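You operate a simulated robot arm through the tools that you are given. There is no shell and no other tool. Be economical: measure what you need, move in short steps, check, and stop when the job is done.

The job below is to be done with a simulated robot arm. You get a single attempt, and the scene is never put back.

## Task
Shut the head valve, then fit the nozzle the head card names and reopen the valve.
Fine: the grey nozzle goes in the worn tray; push the new one home in its seat.
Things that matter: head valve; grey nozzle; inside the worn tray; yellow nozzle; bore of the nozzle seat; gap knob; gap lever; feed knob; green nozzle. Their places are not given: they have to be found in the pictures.

It is judged by the outcome, as a careful person would: the job done as asked, and still so three seconds after it is handed in. It fails if anything else is knocked over, pushed out of place, dropped, spilled or broken.

## Robot
A 6-joint arm with a two-finger parallel gripper, fixed in place. Base frame: the origin is at the foot of the arm, x ahead of it, y to its left, z up; the work surface is at about z = 86. Lengths are in cm, angles in degrees, forces in N, time in s.
With the tool pointing down near the work surface it reaches from about 24 to 64 cm from the base axis. Its first joint turns from -66.0 to 66.0 degrees. Payload 2.7 kg.
The tool frame sits at the grasp point between the pads (the TCP): z along the fingers, y along the line on which they close. The tips reach 2.3 cm beyond it. The gripper opens to 9.4 cm. The fingers are 3.8 cm wide and 1 cm thick; the gripper's body (5.4 by 9.6 cm) begins 3.9 cm behind the TCP.
Orientation is told as [roll, pitch, yaw] about the base's x, y, z axes, in that order, counted from this pose: with the fingers straight down and closing along the base's y, the tool's x points along the base's -x, its y along +y and its z along -z.

## Interface
- The arm moves only by the tool arm_command. Its argument "targets" is text: rows parted by semicolons, each of 7 numbers parted by spaces: the turn, a rotation vector about the tool's x, y, z in units of 4 degrees (1.0 is 4 degrees), then the shift along the tool's x, y, z in units of 25 mm (1.0 is 25 mm), then the gripper command, from -1 (shut) to 1 (fully open), values between in proportion. In form: wx wy wz x y z gripper; .... A call has 1 to 10 rows; each row shifts and turns the commanded pose from where the row before left it, along the tool's axes as they then stand. A call with a number of a shift or a turn outside -1 to 1 is refused whole. Each row takes 0.2 s and may step no farther than 5 cm and 8.6 degrees from the row before; otherwise, or with a gripper value out of range, the whole call is refused. Where a pose cannot be reached the arm comes as near as it can. A force on the tool above 40 N (or 10 N above the force at the start of the call, whichever is more), or a blocked arm, ends the call early, and 0.2 s more pass. The fingers move at their own pace (about 4.5 cm/s each) and stop on an object; they squeeze with about 44 N. The grip force told is the motor's: it shows also when the fingers shut on nothing. Time passes only in rows, and 0.2 s behind the last, so rows that do not move let the fingers close. It gives the time, the measured TCP pose, the force on the tool (base axes), the opening and the grip force at its end, in the units of the frame above (readings bear some noise).
- Cameras (640 x 400 px; columns grow to the right, rows downward): "scene" is fixed at [8.28, -43.94, 141.71]; the picture's right is [0.70, -0.71, 0.00], its down [-0.38, -0.38, -0.84] and it looks along [0.60, 0.59, -0.54] (base axes); focal length 334 px, centre (320, 200). "wrist" rides on the gripper at [-3.9, 0, -4.4] in the tool frame; the picture's right is [0.00, -1.00, 0.00], its down [0.97, 0.00, -0.24] and it looks along [0.24, 0.00, 0.97] (tool axes); focal length 218 px, centre (320, 200).
- get_image(camera): a new picture of that camera. No time passes.
- locate(camera, pixels): for up to 12 pixels [column, row] of the newest picture of that camera ("zoom" is the newest enlarged one), the place [x, y, z] in the base frame of the surface seen there, good to about 0.2 cm, but the place of the scene camera against the robot may be out by one fixed shift of up to 1.2 cm in any direction. No time passes.
- enlarge(camera, box): a new picture of the part [left, top, right, bottom] of that camera's present view, enlarged. No time passes.
- finish_job(): hands the job in; it is judged then, once.

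Work in short steps. Measure before you move; look again where a grasp or a placing could have gone wrong, and mend it. You have 80 turns and 46 pictures in all, those below and enlarged ones among them. Open the gripper and draw the arm clear of the work before you hand the job in, unless the task says otherwise; then end with one line.

The tools are called after "Emit:" by a JSON object that holds its "op" and its "data". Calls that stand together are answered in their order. arm_command: Moves the arm, as the interface text tells. Its arguments: {"type":"object","properties":{"targets":{"type":"string"}},"required":["targets"]} The other tools are called the same way: get_image (camera) takes a picture; locate (camera, pixels) gives the place of the surface under pixels of a picture; enlarge (camera, box) takes an enlarged picture of a part of a camera's view; finish_job () hands the job in.

At the start:

```text
time: 0.0
position: [43.52, -11.29, 118.85]
tool_rot: [0.1, 0.0, 0.1]
force: [-0.3, 0.5, 0.4]
opening: 9.39
grasp_force: 0.0
```

scene: 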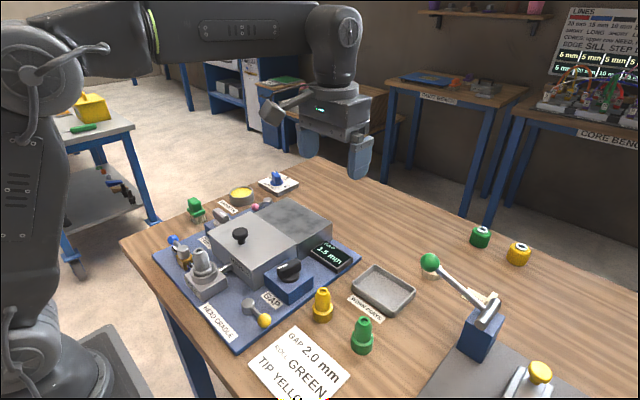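
wrist: 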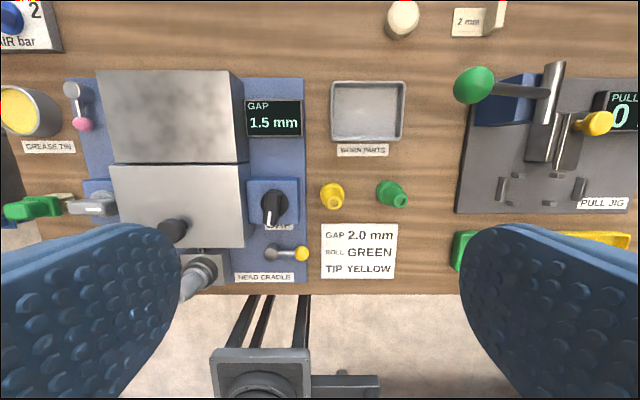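

The card at wrist (358,250) says TIP YELLOW, so the yellow nozzle is the one to fit. I'll enlarge the head cradle in both views.

Emit:
{"op": "enlarge", "data": {"camera": "scene", "box": [140, 180, 300, 350]}}

Emit:
{"op": "enlarge", "data": {"camera": "wrist", "box": [40, 60, 420, 300]}}

```text
2.35 times, centred on (220, 265) of scene
```

zoom: 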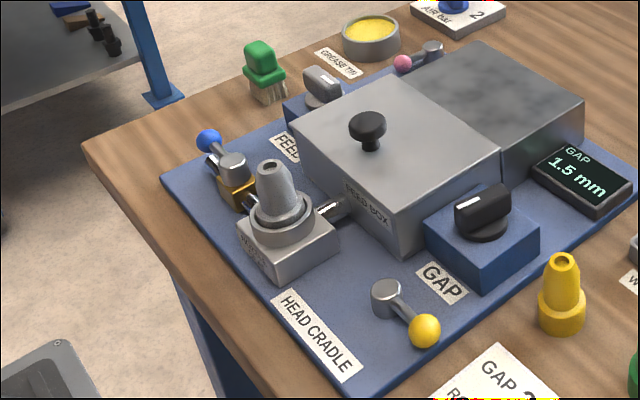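

```text
1.67 times, centred on (230, 180) of wrist
```

zoom: 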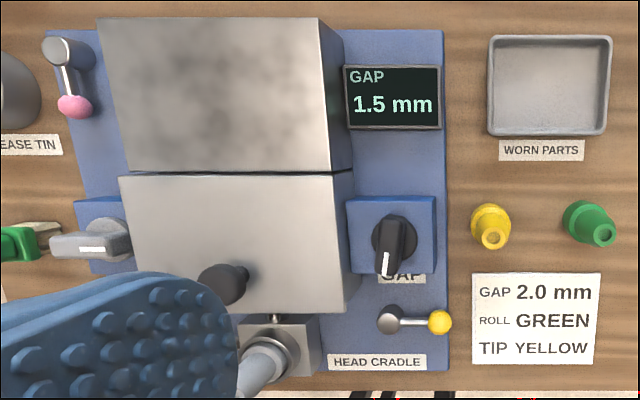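

The nozzle seat and the blue-knobbed lever on the brass body are at scene (205,265) and (175,245). I'll locate the main features.

Emit:
{"op": "enlarge", "data": {"camera": "scene", "box": [150, 220, 250, 310]}}

Emit:
{"op": "locate", "data": {"camera": "scene", "pixels": [[174, 239], [182, 249], [203, 252], [206, 272], [323, 291], [323, 314], [383, 288], [264, 321], [363, 322], [187, 232], [240, 234], [240, 290]]}}

Emit:
{"op": "locate", "data": {"camera": "wrist", "pixels": [[332, 203], [332, 190], [367, 110], [335, 85], [400, 137], [302, 253], [272, 253], [196, 275], [396, 200], [367, 115]]}}

```text
4.44 times, centred on (200, 265) of scene
```

zoom: 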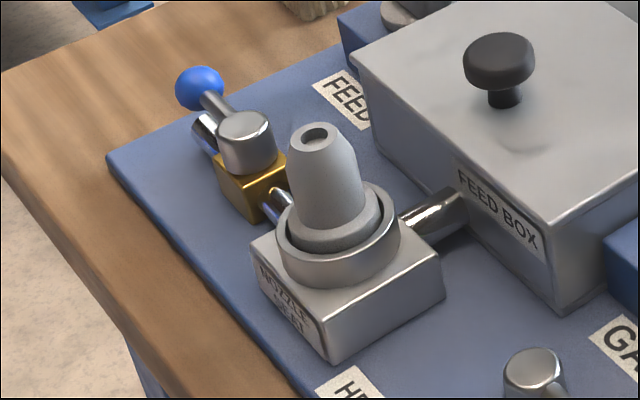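

```text
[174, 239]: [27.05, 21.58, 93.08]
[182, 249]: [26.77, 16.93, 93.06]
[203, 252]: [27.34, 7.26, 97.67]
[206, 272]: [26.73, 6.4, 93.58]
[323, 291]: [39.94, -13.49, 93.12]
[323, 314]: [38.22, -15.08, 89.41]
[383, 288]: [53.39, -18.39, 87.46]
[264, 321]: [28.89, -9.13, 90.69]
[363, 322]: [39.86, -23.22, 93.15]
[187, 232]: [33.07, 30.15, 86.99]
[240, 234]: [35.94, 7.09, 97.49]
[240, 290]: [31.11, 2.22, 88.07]
```

```text
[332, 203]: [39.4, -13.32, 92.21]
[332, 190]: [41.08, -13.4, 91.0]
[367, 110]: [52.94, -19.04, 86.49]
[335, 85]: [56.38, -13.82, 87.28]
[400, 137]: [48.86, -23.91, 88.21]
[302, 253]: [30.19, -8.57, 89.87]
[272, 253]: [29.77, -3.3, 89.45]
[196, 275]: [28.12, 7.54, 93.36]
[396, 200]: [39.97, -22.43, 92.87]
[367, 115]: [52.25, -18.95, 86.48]
```

The valve hub is near (27,17,93), its ball near (27,21.6,93), and the lever lies along the pipe. I'll move the hand above it for a wrist view.

Emit:
{"op": "arm_command", "data": {"targets": "0 0 0 0.5 1 0.2 1;0 0 0 0.5 1 0.2 1;0 0 0 0.5 1 0.2 1;0 0 0 0.5 1 0.2 1;0 0 0 0.5 1 0.2 1;0 0 0 0.5 1 0.2 1;0 0 0 0.5 1 0.2 1;0 0 0 0.5 1 0.2 1;0 0 0 0.5 1 0.2 1;0 0 0 0.5 1 0.2 1"}}

Emit:
{"op": "get_image", "data": {"camera": "wrist"}}

```text
time: 2.2
position: [30.97, 13.6, 114.06]
tool_rot: [0.0, 0.0, 0.0]
force: [-0.9, 0.4, -0.4]
opening: 9.4
grasp_force: 0.0
```

```text
40 pictures are left
```

wrist: 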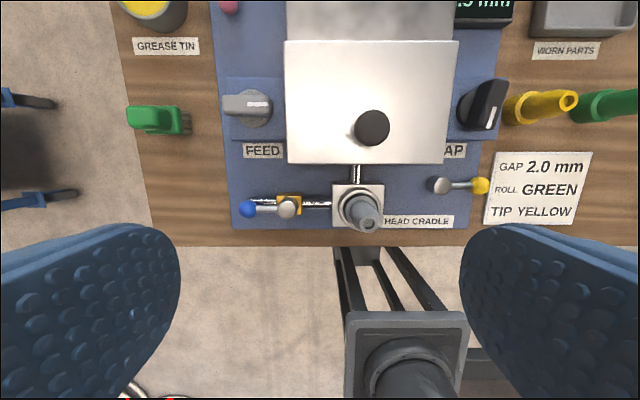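

Emit:
{"op": "enlarge", "data": {"camera": "wrist", "box": [225, 160, 405, 272]}}

Emit:
{"op": "locate", "data": {"camera": "wrist", "pixels": [[248, 208], [287, 208], [370, 225], [357, 207], [340, 190], [382, 190], [281, 197], [372, 124], [370, 160], [337, 228], [240, 190]]}}

```text
3.56 times, centred on (315, 216) of wrist
```

zoom: 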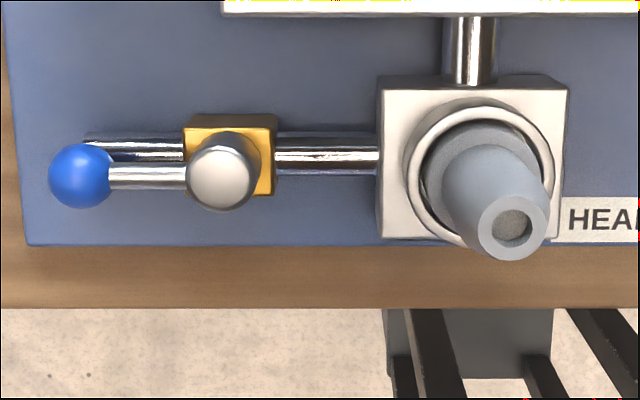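

```text
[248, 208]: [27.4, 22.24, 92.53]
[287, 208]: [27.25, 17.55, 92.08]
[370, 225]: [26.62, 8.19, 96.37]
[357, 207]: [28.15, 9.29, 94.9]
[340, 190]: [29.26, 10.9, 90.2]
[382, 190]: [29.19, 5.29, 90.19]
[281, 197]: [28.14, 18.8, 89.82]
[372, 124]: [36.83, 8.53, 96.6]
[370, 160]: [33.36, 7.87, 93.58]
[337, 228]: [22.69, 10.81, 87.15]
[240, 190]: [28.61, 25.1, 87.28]
```

The lever points +y from a hub at (27.3,17.6), with the ball at (27.4,22.3). I'll yaw the hand +90° so the fingers can straddle the ball across the lever.

Emit:
{"op": "arm_command", "data": {"targets": "0 0 -1 0 0 0 1;0 0 -1 0 0 0 1;0 0 -1 0 0 0 1;0 0 -1 0 0 0 1;0 0 -1 0 0 0 1;0 0 -1 0 0 0 1;0 0 -1 0 0 0 1;0 0 -1 0 0 0 1;0 0 -1 0 0 0 1;0 0 -1 0 0 0 0"}}

Emit:
{"op": "arm_command", "data": {"targets": "0 0 -1 0 0 0 0;0 0 -1 0 0 0 -0.2;0 0 -1 0 0 0 -0.2;0 0 -1 0 0 0 -0.2;0 0 -1 0 0 0 -0.2;0 0 -1 0 0 0 -0.2;0 0 -1 0 0 0 -0.2;0 0 -1 0 0 0 -0.2;0 0 -1 0 0 0 -0.2;0 0 -1 0 0 0 -0.2"}}

Emit:
{"op": "arm_command", "data": {"targets": "0 0 -1 -0.8 0.4 1 -0.2;0 0 -1 -0.8 0.4 1 -0.2;0 0 -0.5 -0.8 0.3 1 -0.2;0 0 0 -0.8 0.3 1 -0.2;0 0 0 -0.3 0 1 -0.2"}}

Emit:
{"op": "get_image", "data": {"camera": "wrist"}}

```text
time: 4.4
position: [31.1, 13.61, 113.83]
tool_rot: [0.0, 0.0, 40.1]
force: [0.2, -0.5, 0.9]
opening: 5.94
grasp_force: 0.2
```

```text
time: 6.6
position: [31.05, 13.71, 113.98]
tool_rot: [0.0, -0.1, 80.2]
force: [-0.4, -0.2, 0.5]
opening: 3.77
grasp_force: 0.1
```

```text
time: 7.8
position: [28.3, 22.62, 101.14]
tool_rot: [0.0, 0.0, 89.9]
force: [-1.0, -0.3, -0.2]
opening: 3.72
grasp_force: 0.1
```

```text
38 pictures are left
```

wrist: 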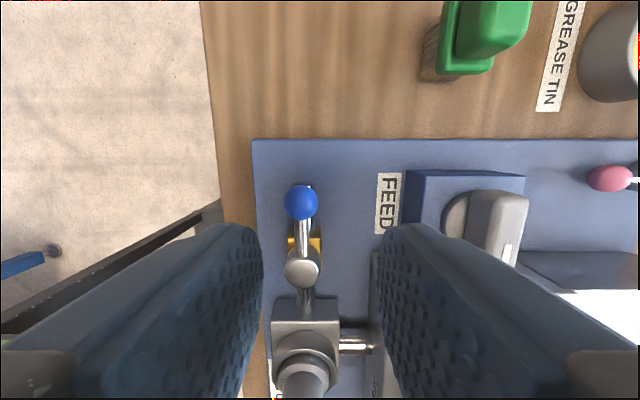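

The ball shows at (301,202) and the hub at (303,267). The feed knob sits at (495,225), so I'll locate these for clearance.

Emit:
{"op": "locate", "data": {"camera": "wrist", "pixels": [[301, 202], [303, 266], [303, 232], [310, 186], [405, 190], [455, 210], [475, 220], [515, 205], [405, 230], [318, 240]]}}

```text
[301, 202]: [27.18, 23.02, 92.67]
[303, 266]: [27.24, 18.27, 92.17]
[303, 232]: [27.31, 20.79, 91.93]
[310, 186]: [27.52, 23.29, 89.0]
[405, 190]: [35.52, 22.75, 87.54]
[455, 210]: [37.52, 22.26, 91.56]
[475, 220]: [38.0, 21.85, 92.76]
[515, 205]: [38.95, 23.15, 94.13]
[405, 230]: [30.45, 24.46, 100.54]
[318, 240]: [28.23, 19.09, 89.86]
```

The hand is above the ball and the gap of 3.7 cm clears it. I'll lower it to straddle the ball at (27.2,22.6).

Emit:
{"op": "arm_command", "data": {"targets": "0 0 0 0 0.44 0 -0.3;0 0 0 0 0 0.8 -0.3;0 0 0 0 0 0.8 -0.3;0 0 0 0 0 0.8 -0.3;0 0 0 0 0 0.7 -0.3;0 0 0 0 0 0 -0.3"}}

Emit:
{"op": "get_image", "data": {"camera": "wrist"}}

```text
time: 9.2
position: [27.21, 22.57, 93.58]
tool_rot: [0.1, 0.0, 90.0]
force: [0.1, -0.3, 0.8]
opening: 3.27
grasp_force: 0.1
```

```text
37 pictures are left
```

wrist: 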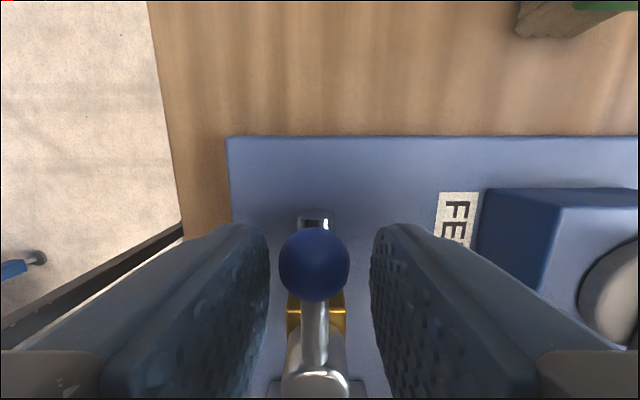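

The ball is between the fingers. I'll nudge it toward -x to feel which way the valve turns.

Emit:
{"op": "arm_command", "data": {"targets": "0 0 0 0 0.2 0 -0.3;0 0 0 0 0.2 0 -0.3;0 0 0 0 0.2 0 -0.3;0 0 0 0 0.2 0 -0.3"}}

Emit:
{"op": "get_image", "data": {"camera": "wrist"}}

```text
time: 10.2
position: [25.28, 22.63, 93.7]
tool_rot: [0.0, 0.0, 90.0]
force: [0.5, -0.8, -0.2]
opening: 3.3
grasp_force: 0.0
```

```text
36 pictures are left
```

wrist: 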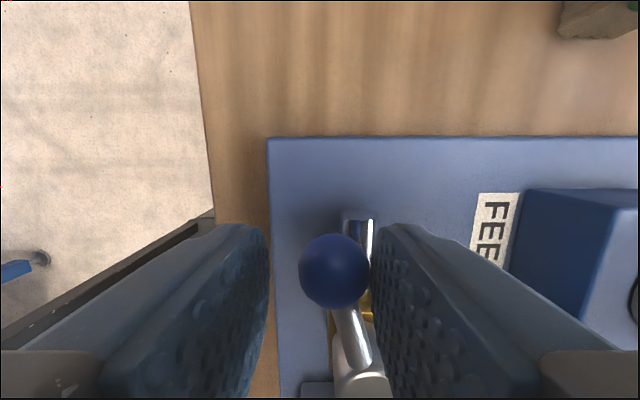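

The lever turned freely toward -x with no resistance. I'll align the hand to the lever, narrow the gap, and carry it round the arc.

Emit:
{"op": "arm_command", "data": {"targets": "0 0 -1 0.04 0 0 -0.3;0 0 -1 0.04 0 0 -0.3;0 0 -1 0.04 0 0 -0.3;0 0 -1 0.04 0 0 -0.3;0 0 -1 0.04 0 0 -0.35;0 0 -1 0.04 0 0 -0.5;0 0 0 0 0 0 -0.5;0 0 -1 0 0.134 0 -0.5;0 0 -1 0 0.134 0 -0.5;0 0 -1 0 0.134 0 -0.5"}}

Emit:
{"op": "arm_command", "data": {"targets": "0 0 -1 0 0.134 0 -0.5;0 0 -1 0 0.134 0 -0.5;0 0 -1 0 0.134 0 -0.5;0 0 -1 0 0.134 0 -0.5;0 0 -1 0 0.134 0 -0.5"}}

Emit:
{"op": "get_image", "data": {"camera": "wrist"}}

```text
time: 12.4
position: [24.45, 21.56, 93.47]
tool_rot: [0.0, 0.1, 126.1]
force: [0.5, -0.1, 0.3]
opening: 2.4
grasp_force: 0.7
```

```text
time: 13.6
position: [23.15, 20.28, 93.47]
tool_rot: [0.0, 0.1, 146.1]
force: [-0.6, 0.3, -0.2]
opening: 2.4
grasp_force: 0.3
```

```text
35 pictures are left
```

wrist: 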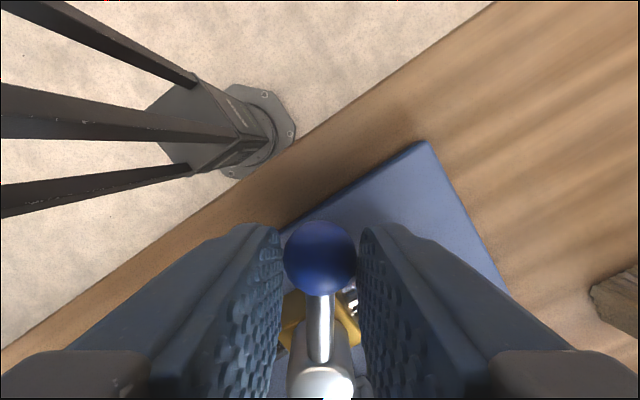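

The lever is at about 56°, following well with no force. I'll carry on to about 90°.

Emit:
{"op": "arm_command", "data": {"targets": "0 0 -1 0 0.134 0 -0.5;0 0 -1 0 0.134 0 -0.5;0 0 -1 0 0.134 0 -0.5;0 0 -1 0 0.134 0 -0.5;0 0 -1 0 0.134 0 -0.5;0 0 -1 0 0.134 0 -0.5;0 0 -1 0 0.134 0 -0.5;0 0 -1 0 0.134 0 -0.5;0 0 -1 0 0.134 0 -0.5"}}

Emit:
{"op": "get_image", "data": {"camera": "wrist"}}

Emit:
{"op": "enlarge", "data": {"camera": "scene", "box": [140, 200, 260, 300]}}

```text
time: 15.6
position: [22.4, 17.8, 93.55]
tool_rot: [-0.3, 0.5, -178.0]
force: [5.7, 28.1, -8.4]
opening: 3.56
grasp_force: 14.0
```

```text
34 pictures are left
```

wrist: 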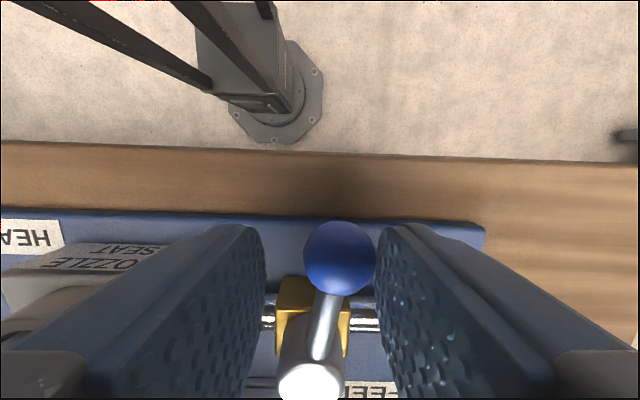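

```text
4.00 times, centred on (200, 250) of scene
```

zoom: 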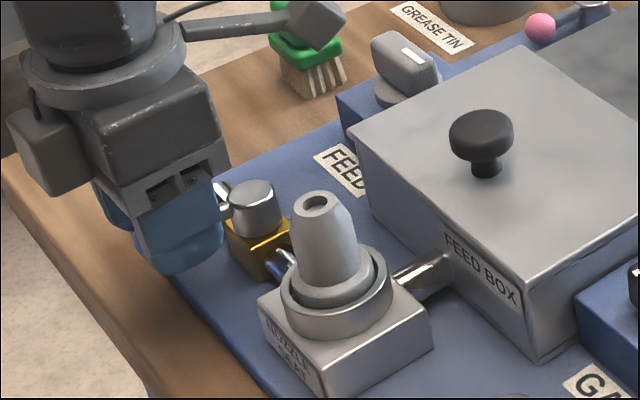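

The force of 28 N on y and the spread fingers show the lever is against its stop, across the pipe. I'll ease off, open and rise.

Emit:
{"op": "arm_command", "data": {"targets": "0 0 0 0 -0.15 0 -0.3;0 0 0 0 -0.15 0 0;0 0 0 0 0 0 0;0 0 0 0 0 -1 0;0 0 0 0 0 -1 0;0 0 0 0 0 -1 0;0 0 0 0 0 -1 0"}}

Emit:
{"op": "get_image", "data": {"camera": "wrist"}}

```text
time: 17.2
position: [22.18, 18.2, 103.62]
tool_rot: [0.2, 0.0, -178.1]
force: [0.4, 0.0, 1.3]
opening: 4.7
grasp_force: 0.0
```

```text
32 pictures are left
```

wrist: 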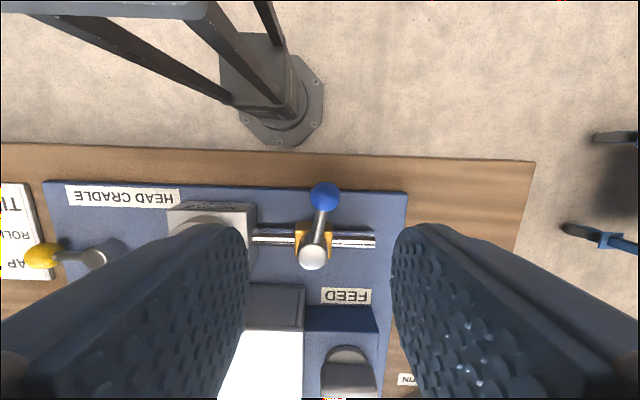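

The lever now lies across the pipe, with the ball at (324,196) and the hub at (314,257). I'll measure its angle.

Emit:
{"op": "locate", "data": {"camera": "wrist", "pixels": [[324, 196], [313, 257], [319, 220], [200, 222]]}}

```text
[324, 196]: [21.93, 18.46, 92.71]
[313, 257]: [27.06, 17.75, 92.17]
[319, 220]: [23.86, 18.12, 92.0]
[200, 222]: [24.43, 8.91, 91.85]
```

The lever is about 82° round and was hard on its stop, so the valve is shut. Next I'll yaw back to 90° and go above the nozzle seat near (27.2,8.2).

Emit:
{"op": "arm_command", "data": {"targets": "0 0 1 0 0 -0.2 0;0 0 1 0 0 -0.2 0;0 0 1 0 0 -0.2 0;0 0 1 0 0 -0.2 0;0 0 1 0 0 -0.2 0;0 0 1 0 0 -0.2 0;0 0 1 0 0 -0.2 0;0 0 1 0 0 -0.2 0;0 0 1 0 0 -0.2 0;0 0 1 0 0 -0.2 0"}}

Emit:
{"op": "arm_command", "data": {"targets": "0 0 1 0 0 0 0;0 0 1 0 0 0 0;0 0 1 0 0 0 0;0 0 1 0 0 0 0;0 0 1 0 0 0 0;0 0 1 0 0 0 0;0 0 1 0 0 0 0;0 0 1 0 0 0 0;0 0 1 0 0 0 0;0 0 1 0 0 0 0"}}

Emit:
{"op": "arm_command", "data": {"targets": "0 0 1 0.6 -0.3 0 0;0 0 1 0.6 -0.3 0 0;0 0 1 0.6 -0.3 0 0;0 0 0 0.6 -0.3 0 0;0 0 0 0.6 -0.3 0 0;0 0 0 0.6 -0.3 0 0"}}

Emit:
{"op": "get_image", "data": {"camera": "wrist"}}

```text
time: 19.4
position: [22.26, 18.28, 108.68]
tool_rot: [0.0, 0.0, 141.9]
force: [0.3, 0.8, -1.0]
opening: 4.7
grasp_force: 0.0
```

```text
time: 21.6
position: [22.12, 18.34, 108.57]
tool_rot: [0.0, 0.0, 101.9]
force: [0.4, 0.0, -0.6]
opening: 4.71
grasp_force: 0.0
```

```text
time: 23.0
position: [27.54, 9.64, 108.58]
tool_rot: [0.0, 0.0, 90.0]
force: [-0.2, -0.2, -0.2]
opening: 4.7
grasp_force: 0.0
```

```text
31 pictures are left
```

wrist: 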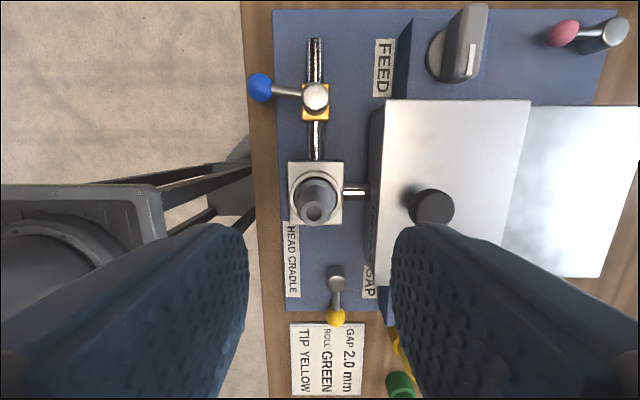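

Emit:
{"op": "enlarge", "data": {"camera": "wrist", "box": [272, 150, 368, 240]}}

Emit:
{"op": "locate", "data": {"camera": "wrist", "pixels": [[316, 204], [323, 212], [309, 212], [316, 183], [294, 192], [339, 192], [316, 173], [305, 195], [334, 200], [289, 170], [342, 170]]}}

```text
4.44 times, centred on (320, 195) of wrist
```

zoom: 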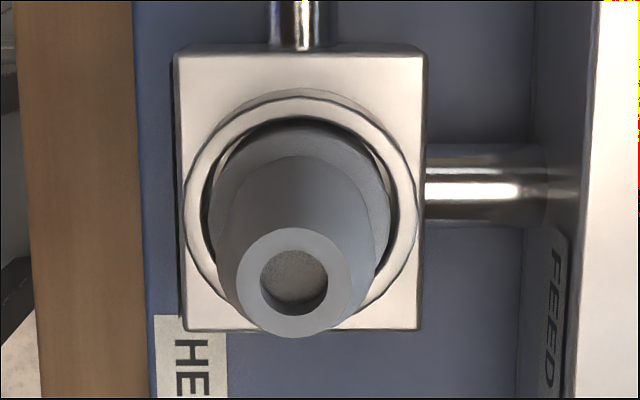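

```text
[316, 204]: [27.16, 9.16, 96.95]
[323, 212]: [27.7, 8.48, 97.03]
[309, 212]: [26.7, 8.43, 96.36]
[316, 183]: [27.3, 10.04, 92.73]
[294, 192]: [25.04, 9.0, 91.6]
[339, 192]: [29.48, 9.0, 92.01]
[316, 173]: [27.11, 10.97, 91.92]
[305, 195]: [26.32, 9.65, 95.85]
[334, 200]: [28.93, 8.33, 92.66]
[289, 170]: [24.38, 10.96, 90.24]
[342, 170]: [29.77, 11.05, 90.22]
```

The nozzle's axis comes out at about (27.1,8.5), its tip at z 97 and its flange at 92.7. I'll lower with the tips just above the flange, then close.

Emit:
{"op": "arm_command", "data": {"targets": "0 0 0 0.456 0.176 0 0;0 0 0 0 0 0.9 0;0 0 0 0 0 0.9 0;0 0 0 0 0 0.9 0;0 0 0 0 0 0.9 0;0 0 0 0 0 0.9 0;0 0 0 0 0 0.4 0;0 0 0 0 0 0.3 0;0 0 0 0 0 0 0"}}

Emit:
{"op": "get_image", "data": {"camera": "wrist"}}

Emit:
{"op": "enlarge", "data": {"camera": "scene", "box": [140, 200, 260, 300]}}

```text
time: 25.0
position: [26.84, 8.53, 95.53]
tool_rot: [0.0, -0.1, 89.9]
force: [0.4, 0.2, 0.0]
opening: 4.7
grasp_force: 0.1
```

```text
29 pictures are left
```

wrist: 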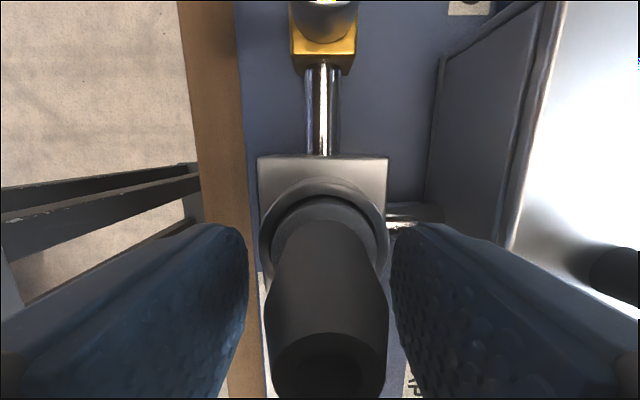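

```text
4.00 times, centred on (200, 250) of scene
```

zoom: 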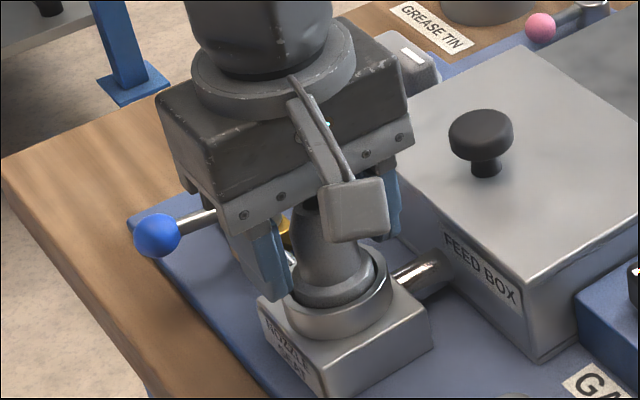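

The nozzle stands between the pads at columns 265–390, nearly centred. I'll close the gripper.

Emit:
{"op": "arm_command", "data": {"targets": "0 0 0 0 -0.08 0 -0.3;0 0 0 0 0 0 -0.6;0 0 0 0 0 0 -1;0 0 0 0 0 0 -1;0 0 0 0 0 0 -1;0 0 0 0 0 0 -1"}}

```text
time: 26.4
position: [27.09, 8.51, 95.6]
tool_rot: [0.0, 0.0, 90.0]
force: [-0.3, 0.1, -0.2]
opening: 2.83
grasp_force: 43.9
```

The pads hold at 2.83 cm with 44 N. I'll draw the nozzle straight up.

Emit:
{"op": "arm_command", "data": {"targets": "0 0 0 0 0 -0.2 -1;0 0 0 0 0 -0.2 -1;0 0 0 0 0 -0.2 -1;0 0 0 0 0 -0.4 -1;0 0 0 0 0 -0.6 -1;0 0 0 0 0 -0.8 -1;0 0 0 0 0 -0.8 -1"}}

Emit:
{"op": "enlarge", "data": {"camera": "scene", "box": [140, 180, 280, 300]}}

```text
time: 28.0
position: [27.12, 8.38, 103.67]
tool_rot: [0.0, -0.1, 90.0]
force: [0.0, 0.5, 0.1]
opening: 2.81
grasp_force: 43.6
```

```text
3.33 times, centred on (210, 240) of scene
```

zoom: 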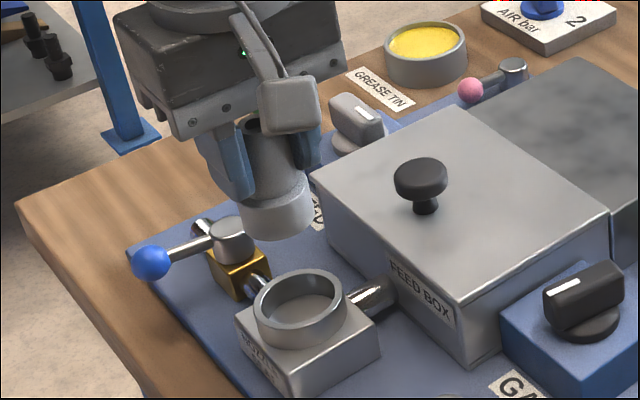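

The grey nozzle is out and held upright. I'll raise it and carry it over to the worn tray near (52.9,-19).

Emit:
{"op": "arm_command", "data": {"targets": "0 0 0 0 0 -1 -1;0 0 0 0.9 -0.86 0 -1;0 0 0 0.9 -0.86 0 -1;0 0 0 0.9 -0.86 0 -1;0 0 0 0.9 -0.86 0 -1;0 0 0 0.9 -0.86 0 -1;0 0 0 0.9 -0.86 0 -1;0 0 0 0.9 -0.86 0 -1;0 0 0 0.9 -0.86 0 -1;0 0 0 0.9 -0.86 0 -1"}}

Emit:
{"op": "arm_command", "data": {"targets": "0 0 0 0.9 -0.86 0 -1;0 0 0 0.9 -0.86 0 -1;0 0 0 0.9 -0.86 0 -1;0 0 0 0 0 0 -1"}}

Emit:
{"op": "get_image", "data": {"camera": "wrist"}}

Emit:
{"op": "get_image", "data": {"camera": "scene"}}

```text
time: 30.2
position: [46.43, -11.66, 106.18]
tool_rot: [0.0, -0.1, 90.0]
force: [-0.4, 0.2, -0.4]
opening: 2.83
grasp_force: 44.2
```

```text
time: 31.2
position: [52.89, -18.5, 105.89]
tool_rot: [0.0, -0.1, 90.0]
force: [0.6, -0.1, 0.2]
opening: 2.84
grasp_force: 44.3
```

```text
26 pictures are left
```

wrist: 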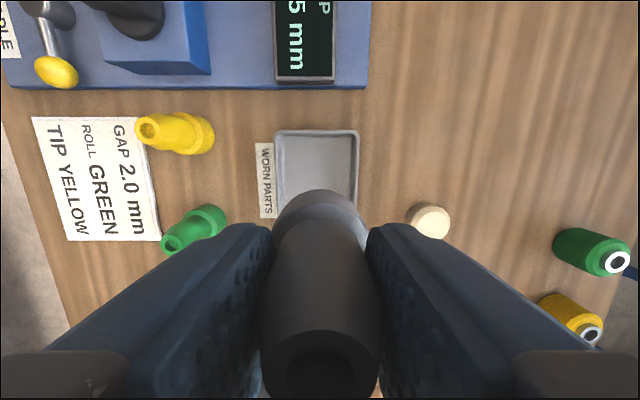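

```text
25 pictures are left
```

scene: 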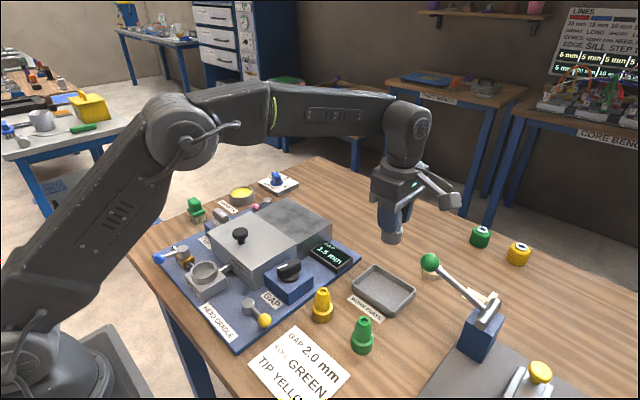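

The tray's near edge is at rows 130–140, columns 275–358. I'll locate its corners, and the yellow nozzle's flange at (200,133) and tip at (150,132).

Emit:
{"op": "locate", "data": {"camera": "wrist", "pixels": [[276, 133], [357, 133], [356, 190], [316, 160], [147, 128], [200, 118], [205, 133], [195, 152], [172, 118], [170, 148], [213, 133]]}}

Emit:
{"op": "locate", "data": {"camera": "scene", "pixels": [[381, 268], [414, 288], [386, 312], [353, 289], [322, 289]]}}

```text
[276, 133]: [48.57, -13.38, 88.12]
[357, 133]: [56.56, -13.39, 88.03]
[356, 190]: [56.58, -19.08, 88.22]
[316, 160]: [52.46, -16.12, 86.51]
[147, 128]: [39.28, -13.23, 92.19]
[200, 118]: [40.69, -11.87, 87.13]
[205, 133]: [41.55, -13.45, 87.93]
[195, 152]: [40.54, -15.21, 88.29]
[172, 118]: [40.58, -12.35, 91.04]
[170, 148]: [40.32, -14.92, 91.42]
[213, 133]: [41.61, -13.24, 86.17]
```

```text
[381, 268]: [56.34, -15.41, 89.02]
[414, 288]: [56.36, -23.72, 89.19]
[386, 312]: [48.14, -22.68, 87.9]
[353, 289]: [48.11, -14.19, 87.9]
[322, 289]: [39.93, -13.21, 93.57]
```

The tray spans x 48.5–56.6 and y -13.4 to -24, so I'm over its middle. I'll lower the nozzle gently onto its floor at z 86.5.

Emit:
{"op": "arm_command", "data": {"targets": "0 0 0 0 0 0.9 -1;0 0 0 0 0 0.9 -1;0 0 0 0 0 0.9 -1;0 0 0 0 0 0.9 -1;0 0 0 0 0 0.8 -1;0 0 0 0 0 0.4 -1;0 0 0 0 0 0.2 -1;0 0 0 0 0 0.1 -1"}}

Emit:
{"op": "enlarge", "data": {"camera": "scene", "box": [320, 200, 460, 330]}}

```text
time: 33.0
position: [52.82, -18.59, 93.36]
tool_rot: [0.1, 0.0, 90.1]
force: [-0.2, -0.6, -0.5]
opening: 2.84
grasp_force: 43.8
```

```text
3.08 times, centred on (390, 265) of scene
```

zoom: 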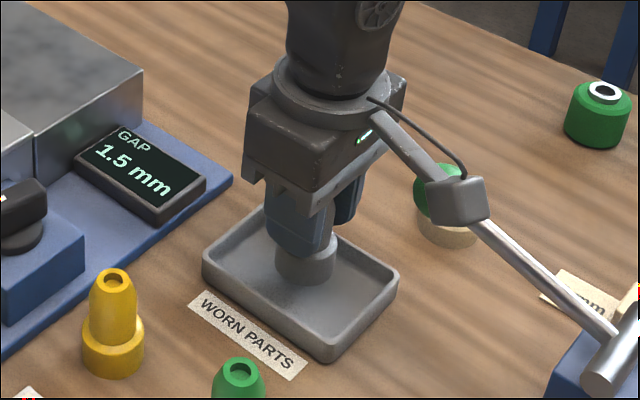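

The nozzle is just above the tray floor. I'll lower in small steps until contact.

Emit:
{"op": "arm_command", "data": {"targets": "0 0 0 0 0 0.15 -1;0 0 0 0 0 0.1 -1;0 0 0 0 0 0.1 -1;0 0 0 0 0 0.08 -1;0 0 0 0 0 0 -1"}}

```text
time: 34.2
position: [52.82, -18.5, 92.31]
tool_rot: [0.0, 0.1, 90.0]
force: [-0.5, -1.3, 2.6]
opening: 2.81
grasp_force: 44.0
```

Force is just starting at 2.6 N with z at 92.31. One more small step should confirm contact.

Emit:
{"op": "arm_command", "data": {"targets": "0 0 0 0 0 0.05 -1;0 0 0 0 0 0 -1"}}

```text
time: 34.8
position: [52.83, -18.52, 92.18]
tool_rot: [-0.1, -0.1, 89.9]
force: [-4.0, -0.3, 3.0]
opening: 2.79
grasp_force: 44.3
```

It's in contact with the tray floor. I'll open the gripper and rise straight up.

Emit:
{"op": "arm_command", "data": {"targets": "0 0 0 0 0 0 -0.3;0 0 0 0 0 0 0;0 0 0 0 0 0 0;0 0 0 0 0 -0.4 0;0 0 0 0 0 -0.8 0;0 0 0 0 0 -1 0;0 0 0 0 0 -1 0;0 0 0 0 0 -1 0"}}

Emit:
{"op": "get_image", "data": {"camera": "wrist"}}

```text
time: 36.6
position: [52.83, -18.32, 102.73]
tool_rot: [0.0, 0.0, 90.0]
force: [0.3, -0.9, 0.2]
opening: 4.7
grasp_force: 0.0
```

```text
23 pictures are left
```

wrist: 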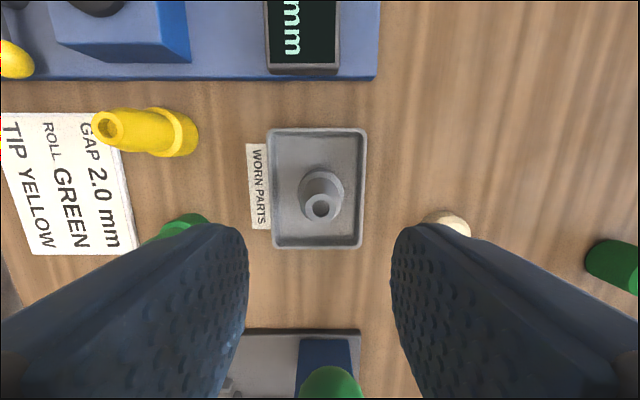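

The grey nozzle stands upright in the tray at (320,195). Next I'll move above the yellow nozzle near (39.9,-13.5).

Emit:
{"op": "arm_command", "data": {"targets": "0 0 0 0 0 -0.8 0;0 0 0 -0.4 0.85 0 0;0 0 0 -0.4 0.85 0 0;0 0 0 -0.4 0.85 0 0;0 0 0 -0.4 0.85 0 0;0 0 0 -0.3 0.85 0 0;0 0 0 -0.2 0.85 0 0;0 0 0 0 0 0 0"}}

Emit:
{"op": "get_image", "data": {"camera": "wrist"}}

```text
time: 38.4
position: [40.22, -13.23, 104.62]
tool_rot: [0.0, 0.0, 89.9]
force: [0.4, 0.0, 0.3]
opening: 4.7
grasp_force: 0.1
```

```text
22 pictures are left
```

wrist: 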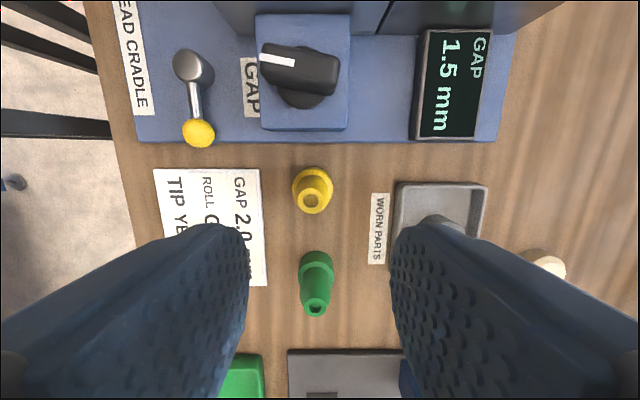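

The yellow nozzle's tip rim is at (313,199), which I compute as about (39.65,-13.2). I'll check with locate, including clearance to the gap block and green nozzle.

Emit:
{"op": "locate", "data": {"camera": "wrist", "pixels": [[313, 193], [313, 205], [303, 199], [323, 199], [295, 185], [332, 185], [313, 169], [348, 120], [316, 262], [300, 80]]}}

```text
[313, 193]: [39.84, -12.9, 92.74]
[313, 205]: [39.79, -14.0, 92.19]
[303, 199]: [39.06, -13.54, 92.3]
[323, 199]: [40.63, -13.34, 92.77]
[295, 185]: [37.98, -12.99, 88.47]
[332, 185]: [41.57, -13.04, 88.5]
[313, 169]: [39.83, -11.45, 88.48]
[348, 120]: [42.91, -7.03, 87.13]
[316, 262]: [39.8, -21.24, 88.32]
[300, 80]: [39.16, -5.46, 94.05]
```

The axis is at (39.8,-13.3) with the flange top at 88.5. I'll descend to z 91.9, the same grip height as on the grey one, and close.

Emit:
{"op": "arm_command", "data": {"targets": "0 0 0 0.03 0.17 0 0;0 0 0 0 0 0.9 0;0 0 0 0 0 0.9 0;0 0 0 0 0 0.9 0;0 0 0 0 0 0.9 0;0 0 0 0 0 0.8 0;0 0 0 0 0 0.4 0;0 0 0 0 0 0.28 0;0 0 0 0 0 0 0"}}

Emit:
{"op": "get_image", "data": {"camera": "wrist"}}

```text
time: 40.4
position: [39.71, -13.49, 91.75]
tool_rot: [-0.1, -0.1, 89.9]
force: [0.0, -0.1, -0.5]
opening: 4.71
grasp_force: 0.1
```

```text
21 pictures are left
```

wrist: 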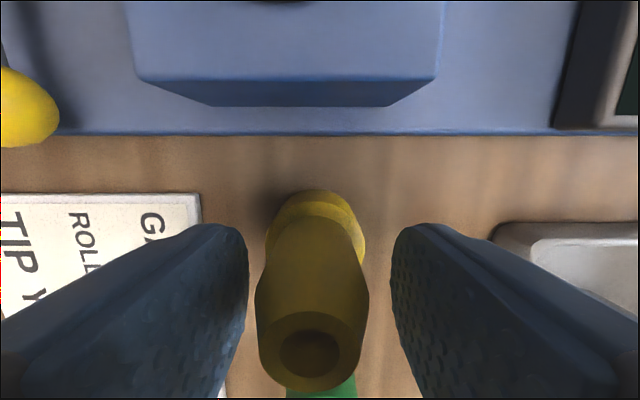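

The nozzle is between the pads, a touch toward +y and -x. I'll nudge the hand and close.

Emit:
{"op": "arm_command", "data": {"targets": "0 0 0 -0.06 0.04 0 0;0 0 0 0 0 0 -0.3;0 0 0 0 0 0 -0.6;0 0 0 0 0 0 -1;0 0 0 0 0 0 -1;0 0 0 0 0 0 -1"}}

Emit:
{"op": "arm_command", "data": {"targets": "0 0 0 0 0 -0.3 -1;0 0 0 0 0 -0.6 -1;0 0 0 0 0 -0.9 -1;0 0 0 0 0 -1 -1;0 0 0 0 0 -1 -1;0 0 0 0 0 -1 -1;0 0 0 0 0 -1 -1"}}

Emit:
{"op": "get_image", "data": {"camera": "wrist"}}

```text
time: 41.8
position: [39.75, -13.15, 91.91]
tool_rot: [0.1, 0.0, 89.9]
force: [0.4, -0.8, 0.0]
opening: 2.84
grasp_force: 44.7
```

```text
time: 43.4
position: [39.49, -13.04, 106.46]
tool_rot: [0.0, -0.1, 90.0]
force: [-0.3, -0.2, 0.0]
opening: 2.85
grasp_force: 44.0
```

```text
20 pictures are left
```

wrist: 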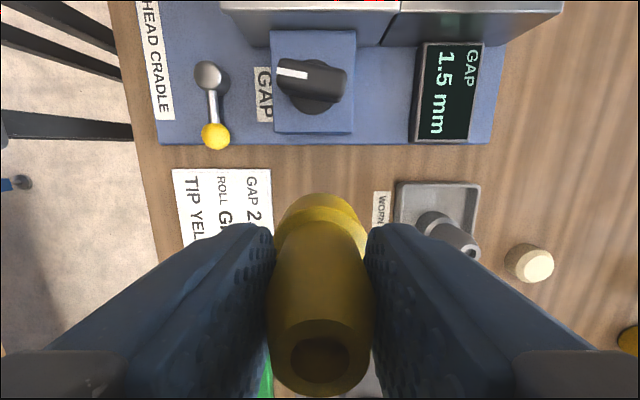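

The yellow nozzle is held upright, about 0.1–0.2 cm lower than the grey was. I'll carry it above the seat at (27.1,8.5).

Emit:
{"op": "arm_command", "data": {"targets": "0 0 0 -0.86 0.496 0 -1;0 0 0 -0.86 0.496 0 -1;0 0 0 -0.86 0.496 0 -1;0 0 0 -0.86 0.496 0 -1;0 0 0 -0.86 0.496 0 -1;0 0 0 -0.86 0.496 0 -1;0 0 0 -0.86 0.496 0 -1;0 0 0 -0.86 0.496 0 -1;0 0 0 -0.86 0.496 0 -1;0 0 0 -0.86 0.496 0 -1"}}

Emit:
{"op": "arm_command", "data": {"targets": "0 0 0 0 0 0.8 -1;0 0 0 0 0 0.8 -1;0 0 0 0 0 0 -1"}}

Emit:
{"op": "get_image", "data": {"camera": "wrist"}}

Emit:
{"op": "enlarge", "data": {"camera": "scene", "box": [140, 200, 260, 300]}}

```text
time: 45.6
position: [27.42, 8.43, 106.33]
tool_rot: [0.0, 0.0, 90.0]
force: [-0.3, -0.4, -0.4]
opening: 2.83
grasp_force: 44.1
```

```text
time: 46.4
position: [27.23, 8.19, 102.33]
tool_rot: [0.0, 0.1, 90.0]
force: [-0.2, 0.2, -0.2]
opening: 2.83
grasp_force: 43.9
```

```text
19 pictures are left
```

wrist: 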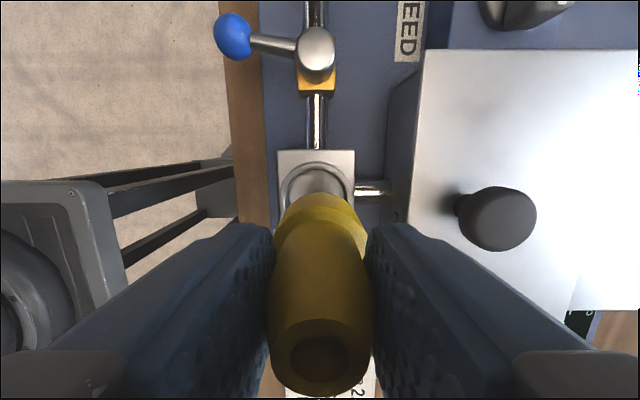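

```text
4.00 times, centred on (200, 250) of scene
```

zoom: 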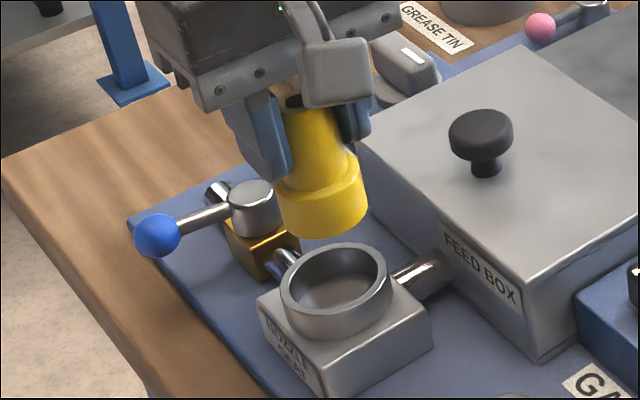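

The yellow nozzle is above the ring and upright. I'll trim toward (27.1,8.5) and lower to just over the ring.

Emit:
{"op": "arm_command", "data": {"targets": "0 0 0 -0.08 0.06 0.6 -1;0 0 0 0 0 0.6 -1;0 0 0 0 0 0.28 -1;0 0 0 0 0 0 -1"}}

Emit:
{"op": "get_image", "data": {"camera": "wrist"}}

Emit:
{"op": "enlarge", "data": {"camera": "scene", "box": [175, 230, 245, 300]}}

```text
time: 47.4
position: [27.1, 8.54, 98.64]
tool_rot: [0.0, 0.0, 90.0]
force: [-0.7, 0.2, -0.7]
opening: 2.85
grasp_force: 43.8
```

```text
17 pictures are left
```

wrist: 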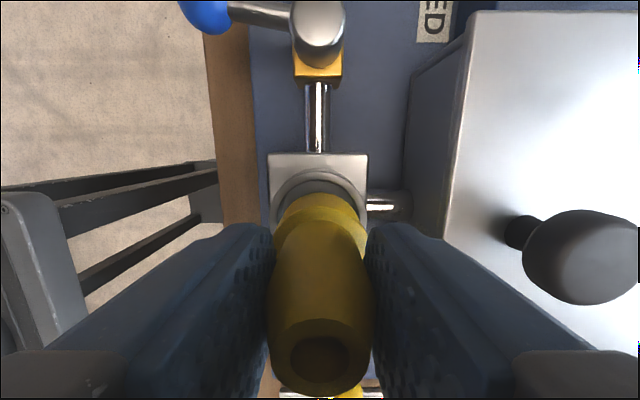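

```text
5.71 times, centred on (210, 265) of scene
```

zoom: 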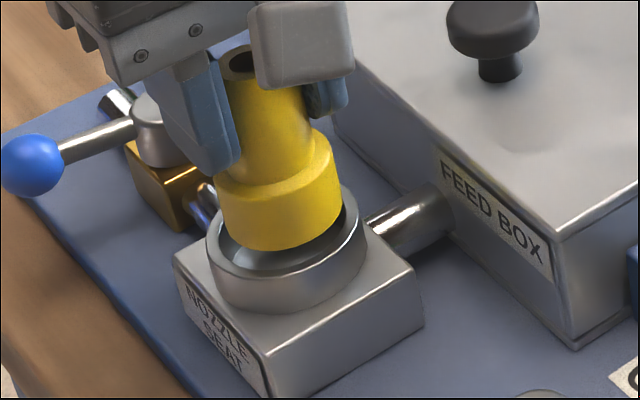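

The nozzle looks concentric with the ring in both views. I'll lower in small steps, watching the force.

Emit:
{"op": "arm_command", "data": {"targets": "0 0 0 0 0 0.2 -1;0 0 0 0 0 0.2 -1;0 0 0 0 0 0.15 -1;0 0 0 0 0 0.1 -1;0 0 0 0 0 0 -1"}}

```text
time: 48.3
position: [27.18, 8.71, 97.54]
tool_rot: [-0.3, -0.2, 90.0]
force: [-6.2, 1.6, 10.0]
opening: 2.82
grasp_force: 44.2
stopped in row 4: the force on the tool passed its limit (the readings are from after the stop); the commanded pose is now the measured one
```

Contact came early at z 97.5, with the force pointing toward -x and +y. I'll lift slightly and look.

Emit:
{"op": "arm_command", "data": {"targets": "0 0 0 0 0 -0.08 -1;0 0 0 0 0 0 -1"}}

Emit:
{"op": "enlarge", "data": {"camera": "scene", "box": [185, 240, 235, 290]}}

Emit:
{"op": "enlarge", "data": {"camera": "wrist", "box": [240, 140, 400, 260]}}

```text
time: 48.9
position: [27.21, 8.57, 97.58]
tool_rot: [-0.4, -0.2, 90.0]
force: [0.1, 0.8, -0.6]
opening: 2.81
grasp_force: 43.8
```

```text
8.00 times, centred on (210, 265) of scene
```

zoom: 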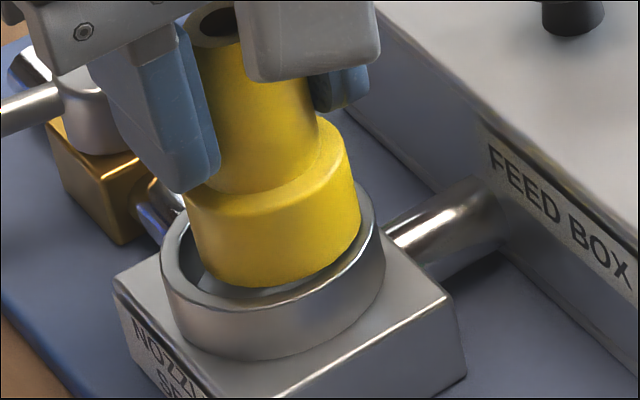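

```text
3.33 times, centred on (320, 200) of wrist
```

zoom: 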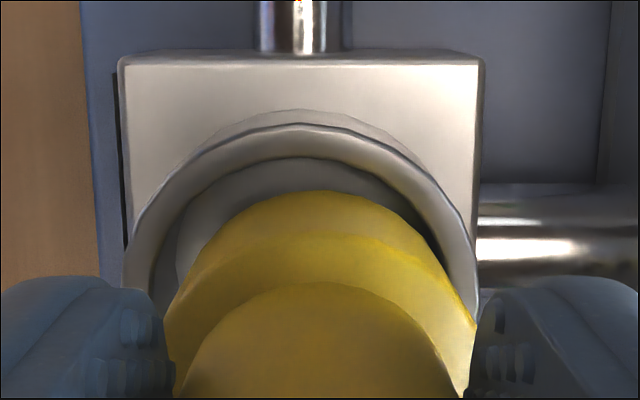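

The nozzle sits about 0.28 cm too far +x and 0.1 cm too far +y of the ring centre, which fits the contact force. I'll lift slightly, shift back, straighten the tilt and lower again.

Emit:
{"op": "arm_command", "data": {"targets": "-0.05 -0.08 0 0 0 -0.12 -1;0 0 0 0.03 0.1 0 -1;0 0 0 0 0 0 -1;0 0 0 0 0 0.12 -1;0 0 0 0 0 0.12 -1;0 0 0 0 0 0.1 -1;0 0 0 0 0 0 -1"}}

```text
time: 50.5
position: [27.11, 8.48, 97.1]
tool_rot: [-0.3, -0.7, 90.0]
force: [-7.3, 11.0, 37.6]
opening: 2.84
grasp_force: 43.7
```

Force is 37.6 N upward at z 97.1, lower than before. I'll relieve it and look.

Emit:
{"op": "arm_command", "data": {"targets": "0 0 0 0 0 -0.1 -1;0 0 0 0 0 0 -1"}}

Emit:
{"op": "enlarge", "data": {"camera": "scene", "box": [185, 240, 235, 290]}}

Emit:
{"op": "enlarge", "data": {"camera": "wrist", "box": [240, 140, 400, 260]}}

```text
time: 51.1
position: [26.77, 8.57, 97.26]
tool_rot: [0.2, -0.4, 89.9]
force: [1.7, -1.0, 5.5]
opening: 2.81
grasp_force: 44.5
```

```text
8.00 times, centred on (210, 265) of scene
```

zoom: 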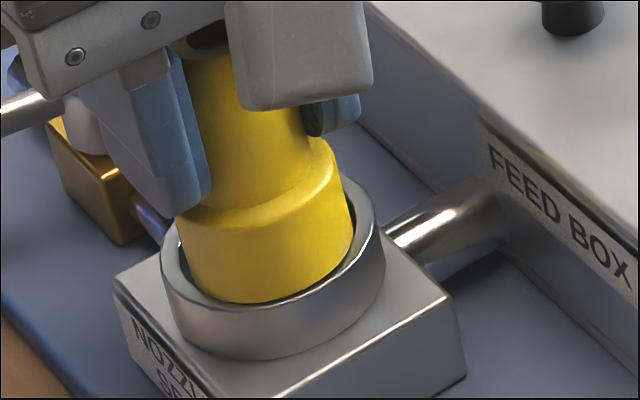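

```text
3.33 times, centred on (320, 200) of wrist
```

zoom: 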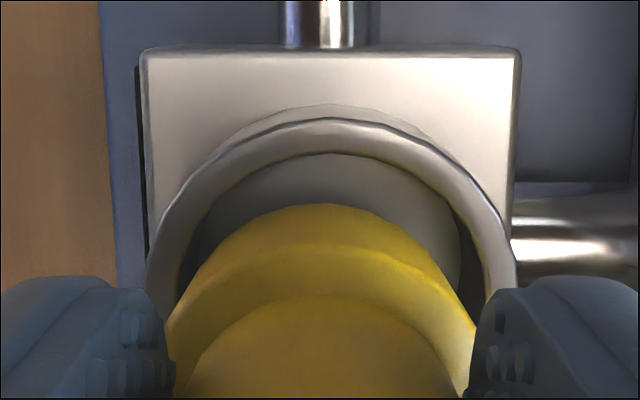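

Now the nozzle is slightly too far -x and -y, its bottom touching the front rim at (265,302). The true centre lies between the two tries, so I'll lift, shift +0.2 x and +0.1 y, and look before lowering.

Emit:
{"op": "arm_command", "data": {"targets": "0.1 0.05 0 0 0 -0.2 -1;0 0 0 -0.04 -0.08 0 -1;0 0 0 0 0 0 -1;0 0 0 0 0 0 -1"}}

Emit:
{"op": "enlarge", "data": {"camera": "scene", "box": [185, 240, 235, 290]}}

Emit:
{"op": "enlarge", "data": {"camera": "wrist", "box": [240, 140, 400, 260]}}

```text
time: 52.1
position: [27.29, 8.7, 97.78]
tool_rot: [-0.5, -0.4, 90.0]
force: [-0.3, 0.8, 0.4]
opening: 2.82
grasp_force: 43.5
```

```text
8.00 times, centred on (210, 265) of scene
```

zoom: 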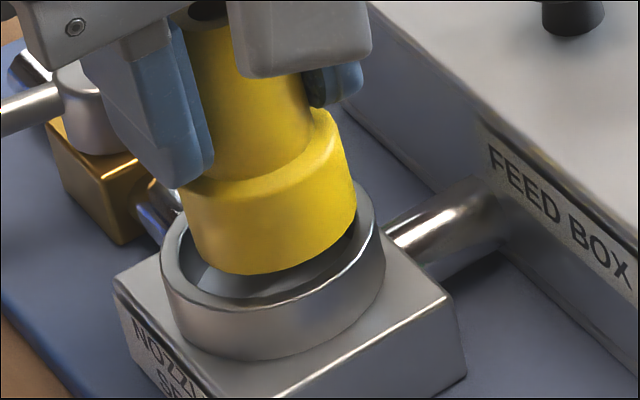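

```text
3.33 times, centred on (320, 200) of wrist
```

zoom: 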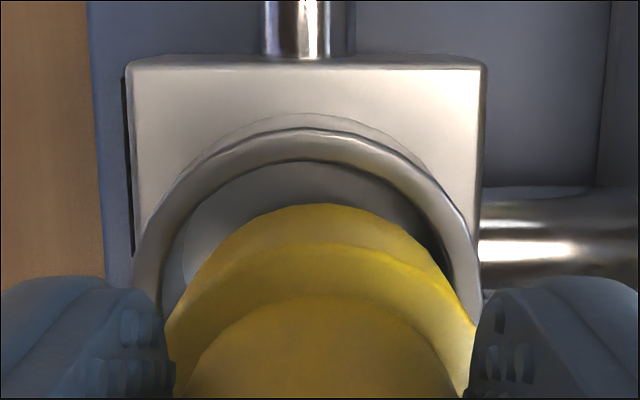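

Off the rim, the nozzle is about 0.2 cm too far +x and 0.1 cm too far +y, with a slight tilt. I'll correct these in the air and read back.

Emit:
{"op": "arm_command", "data": {"targets": "-0.1 -0.125 0 0 0 -0.1 -1;0 0 0 0.04 0.08 0 -1;0 0 0 0 0 0 -1;0 0 0 0 0 0 -1"}}

Emit:
{"op": "get_image", "data": {"camera": "wrist"}}

Emit:
{"op": "enlarge", "data": {"camera": "scene", "box": [185, 240, 235, 290]}}

```text
time: 53.1
position: [27.01, 8.64, 98.11]
tool_rot: [-0.1, -0.8, 89.9]
force: [-0.8, -0.4, -0.9]
opening: 2.8
grasp_force: 44.4
```

```text
9 pictures are left
```

wrist: 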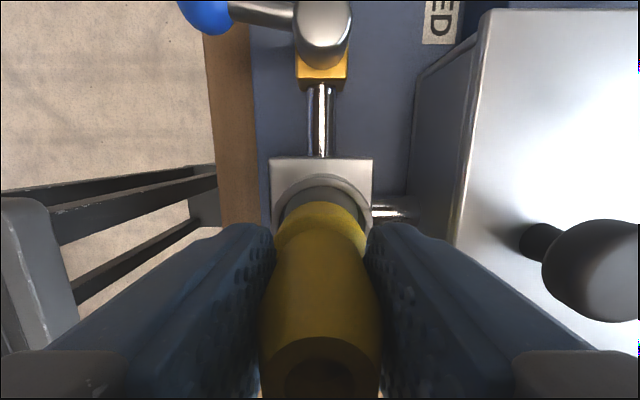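

```text
8.00 times, centred on (210, 265) of scene
```

zoom: 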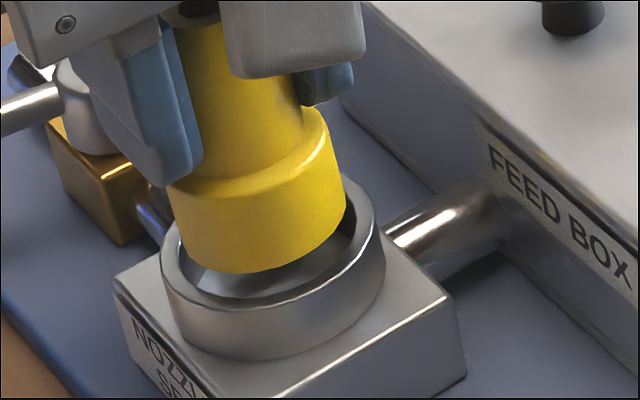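

Roll and pitch act about swapped axes here, so the remaining tilt is 0.8° about +x. The x offset is about zero and the nozzle is about 0.25 cm too far +y. I'll straighten it, shift -y and lower gently.

Emit:
{"op": "arm_command", "data": {"targets": "-0.025 0.2 0 0 0 0 -1;0 0 0 0.07 0 0 -1;0 0 0 0 0 0 -1;0 0 0 0 0 0.12 -1;0 0 0 0 0 0.12 -1;0 0 0 0 0 0.12 -1;0 0 0 0 0 0 -1"}}

```text
time: 54.7
position: [26.95, 8.34, 97.11]
tool_rot: [0.1, 0.0, 90.0]
force: [1.1, -0.7, -0.7]
opening: 2.83
grasp_force: 44.0
```

There's no contact force at z 97.11, below where it caught before, so it's entering the bore. I'll continue down.

Emit:
{"op": "arm_command", "data": {"targets": "0 0 0 0 0 0.1 -1;0 0 0 0 0 0.1 -1;0 0 0 0 0 0.1 -1;0 0 0 0 0 0.1 -1;0 0 0 0 0 0 -1"}}

```text
time: 55.3
position: [27.06, 8.49, 96.89]
tool_rot: [-0.1, -0.1, 89.9]
force: [-5.4, 1.8, 9.1]
opening: 2.79
grasp_force: 44.4
stopped in row 3: the force on the tool passed its limit (the readings are from after the stop); the commanded pose is now the measured one
```

A side force of -5.4 N in x shows the +x wall is touching. I'll comply with a small -x shift and press on gently.

Emit:
{"op": "arm_command", "data": {"targets": "0 0 0 -0.01 0.04 -0.04 -1;0 0 0 0 0 0 -1;0 0 0 0 0 0.08 -1;0 0 0 0 0 0.08 -1;0 0 0 0 0 0.08 -1;0 0 0 0 0 0 -1"}}

```text
time: 56.4
position: [26.91, 8.39, 96.84]
tool_rot: [-0.3, -0.3, 90.0]
force: [-4.7, -0.4, 9.4]
opening: 2.86
grasp_force: 44.0
stopped in row 5: the force on the tool passed its limit (the readings are from after the stop); the commanded pose is now the measured one
```

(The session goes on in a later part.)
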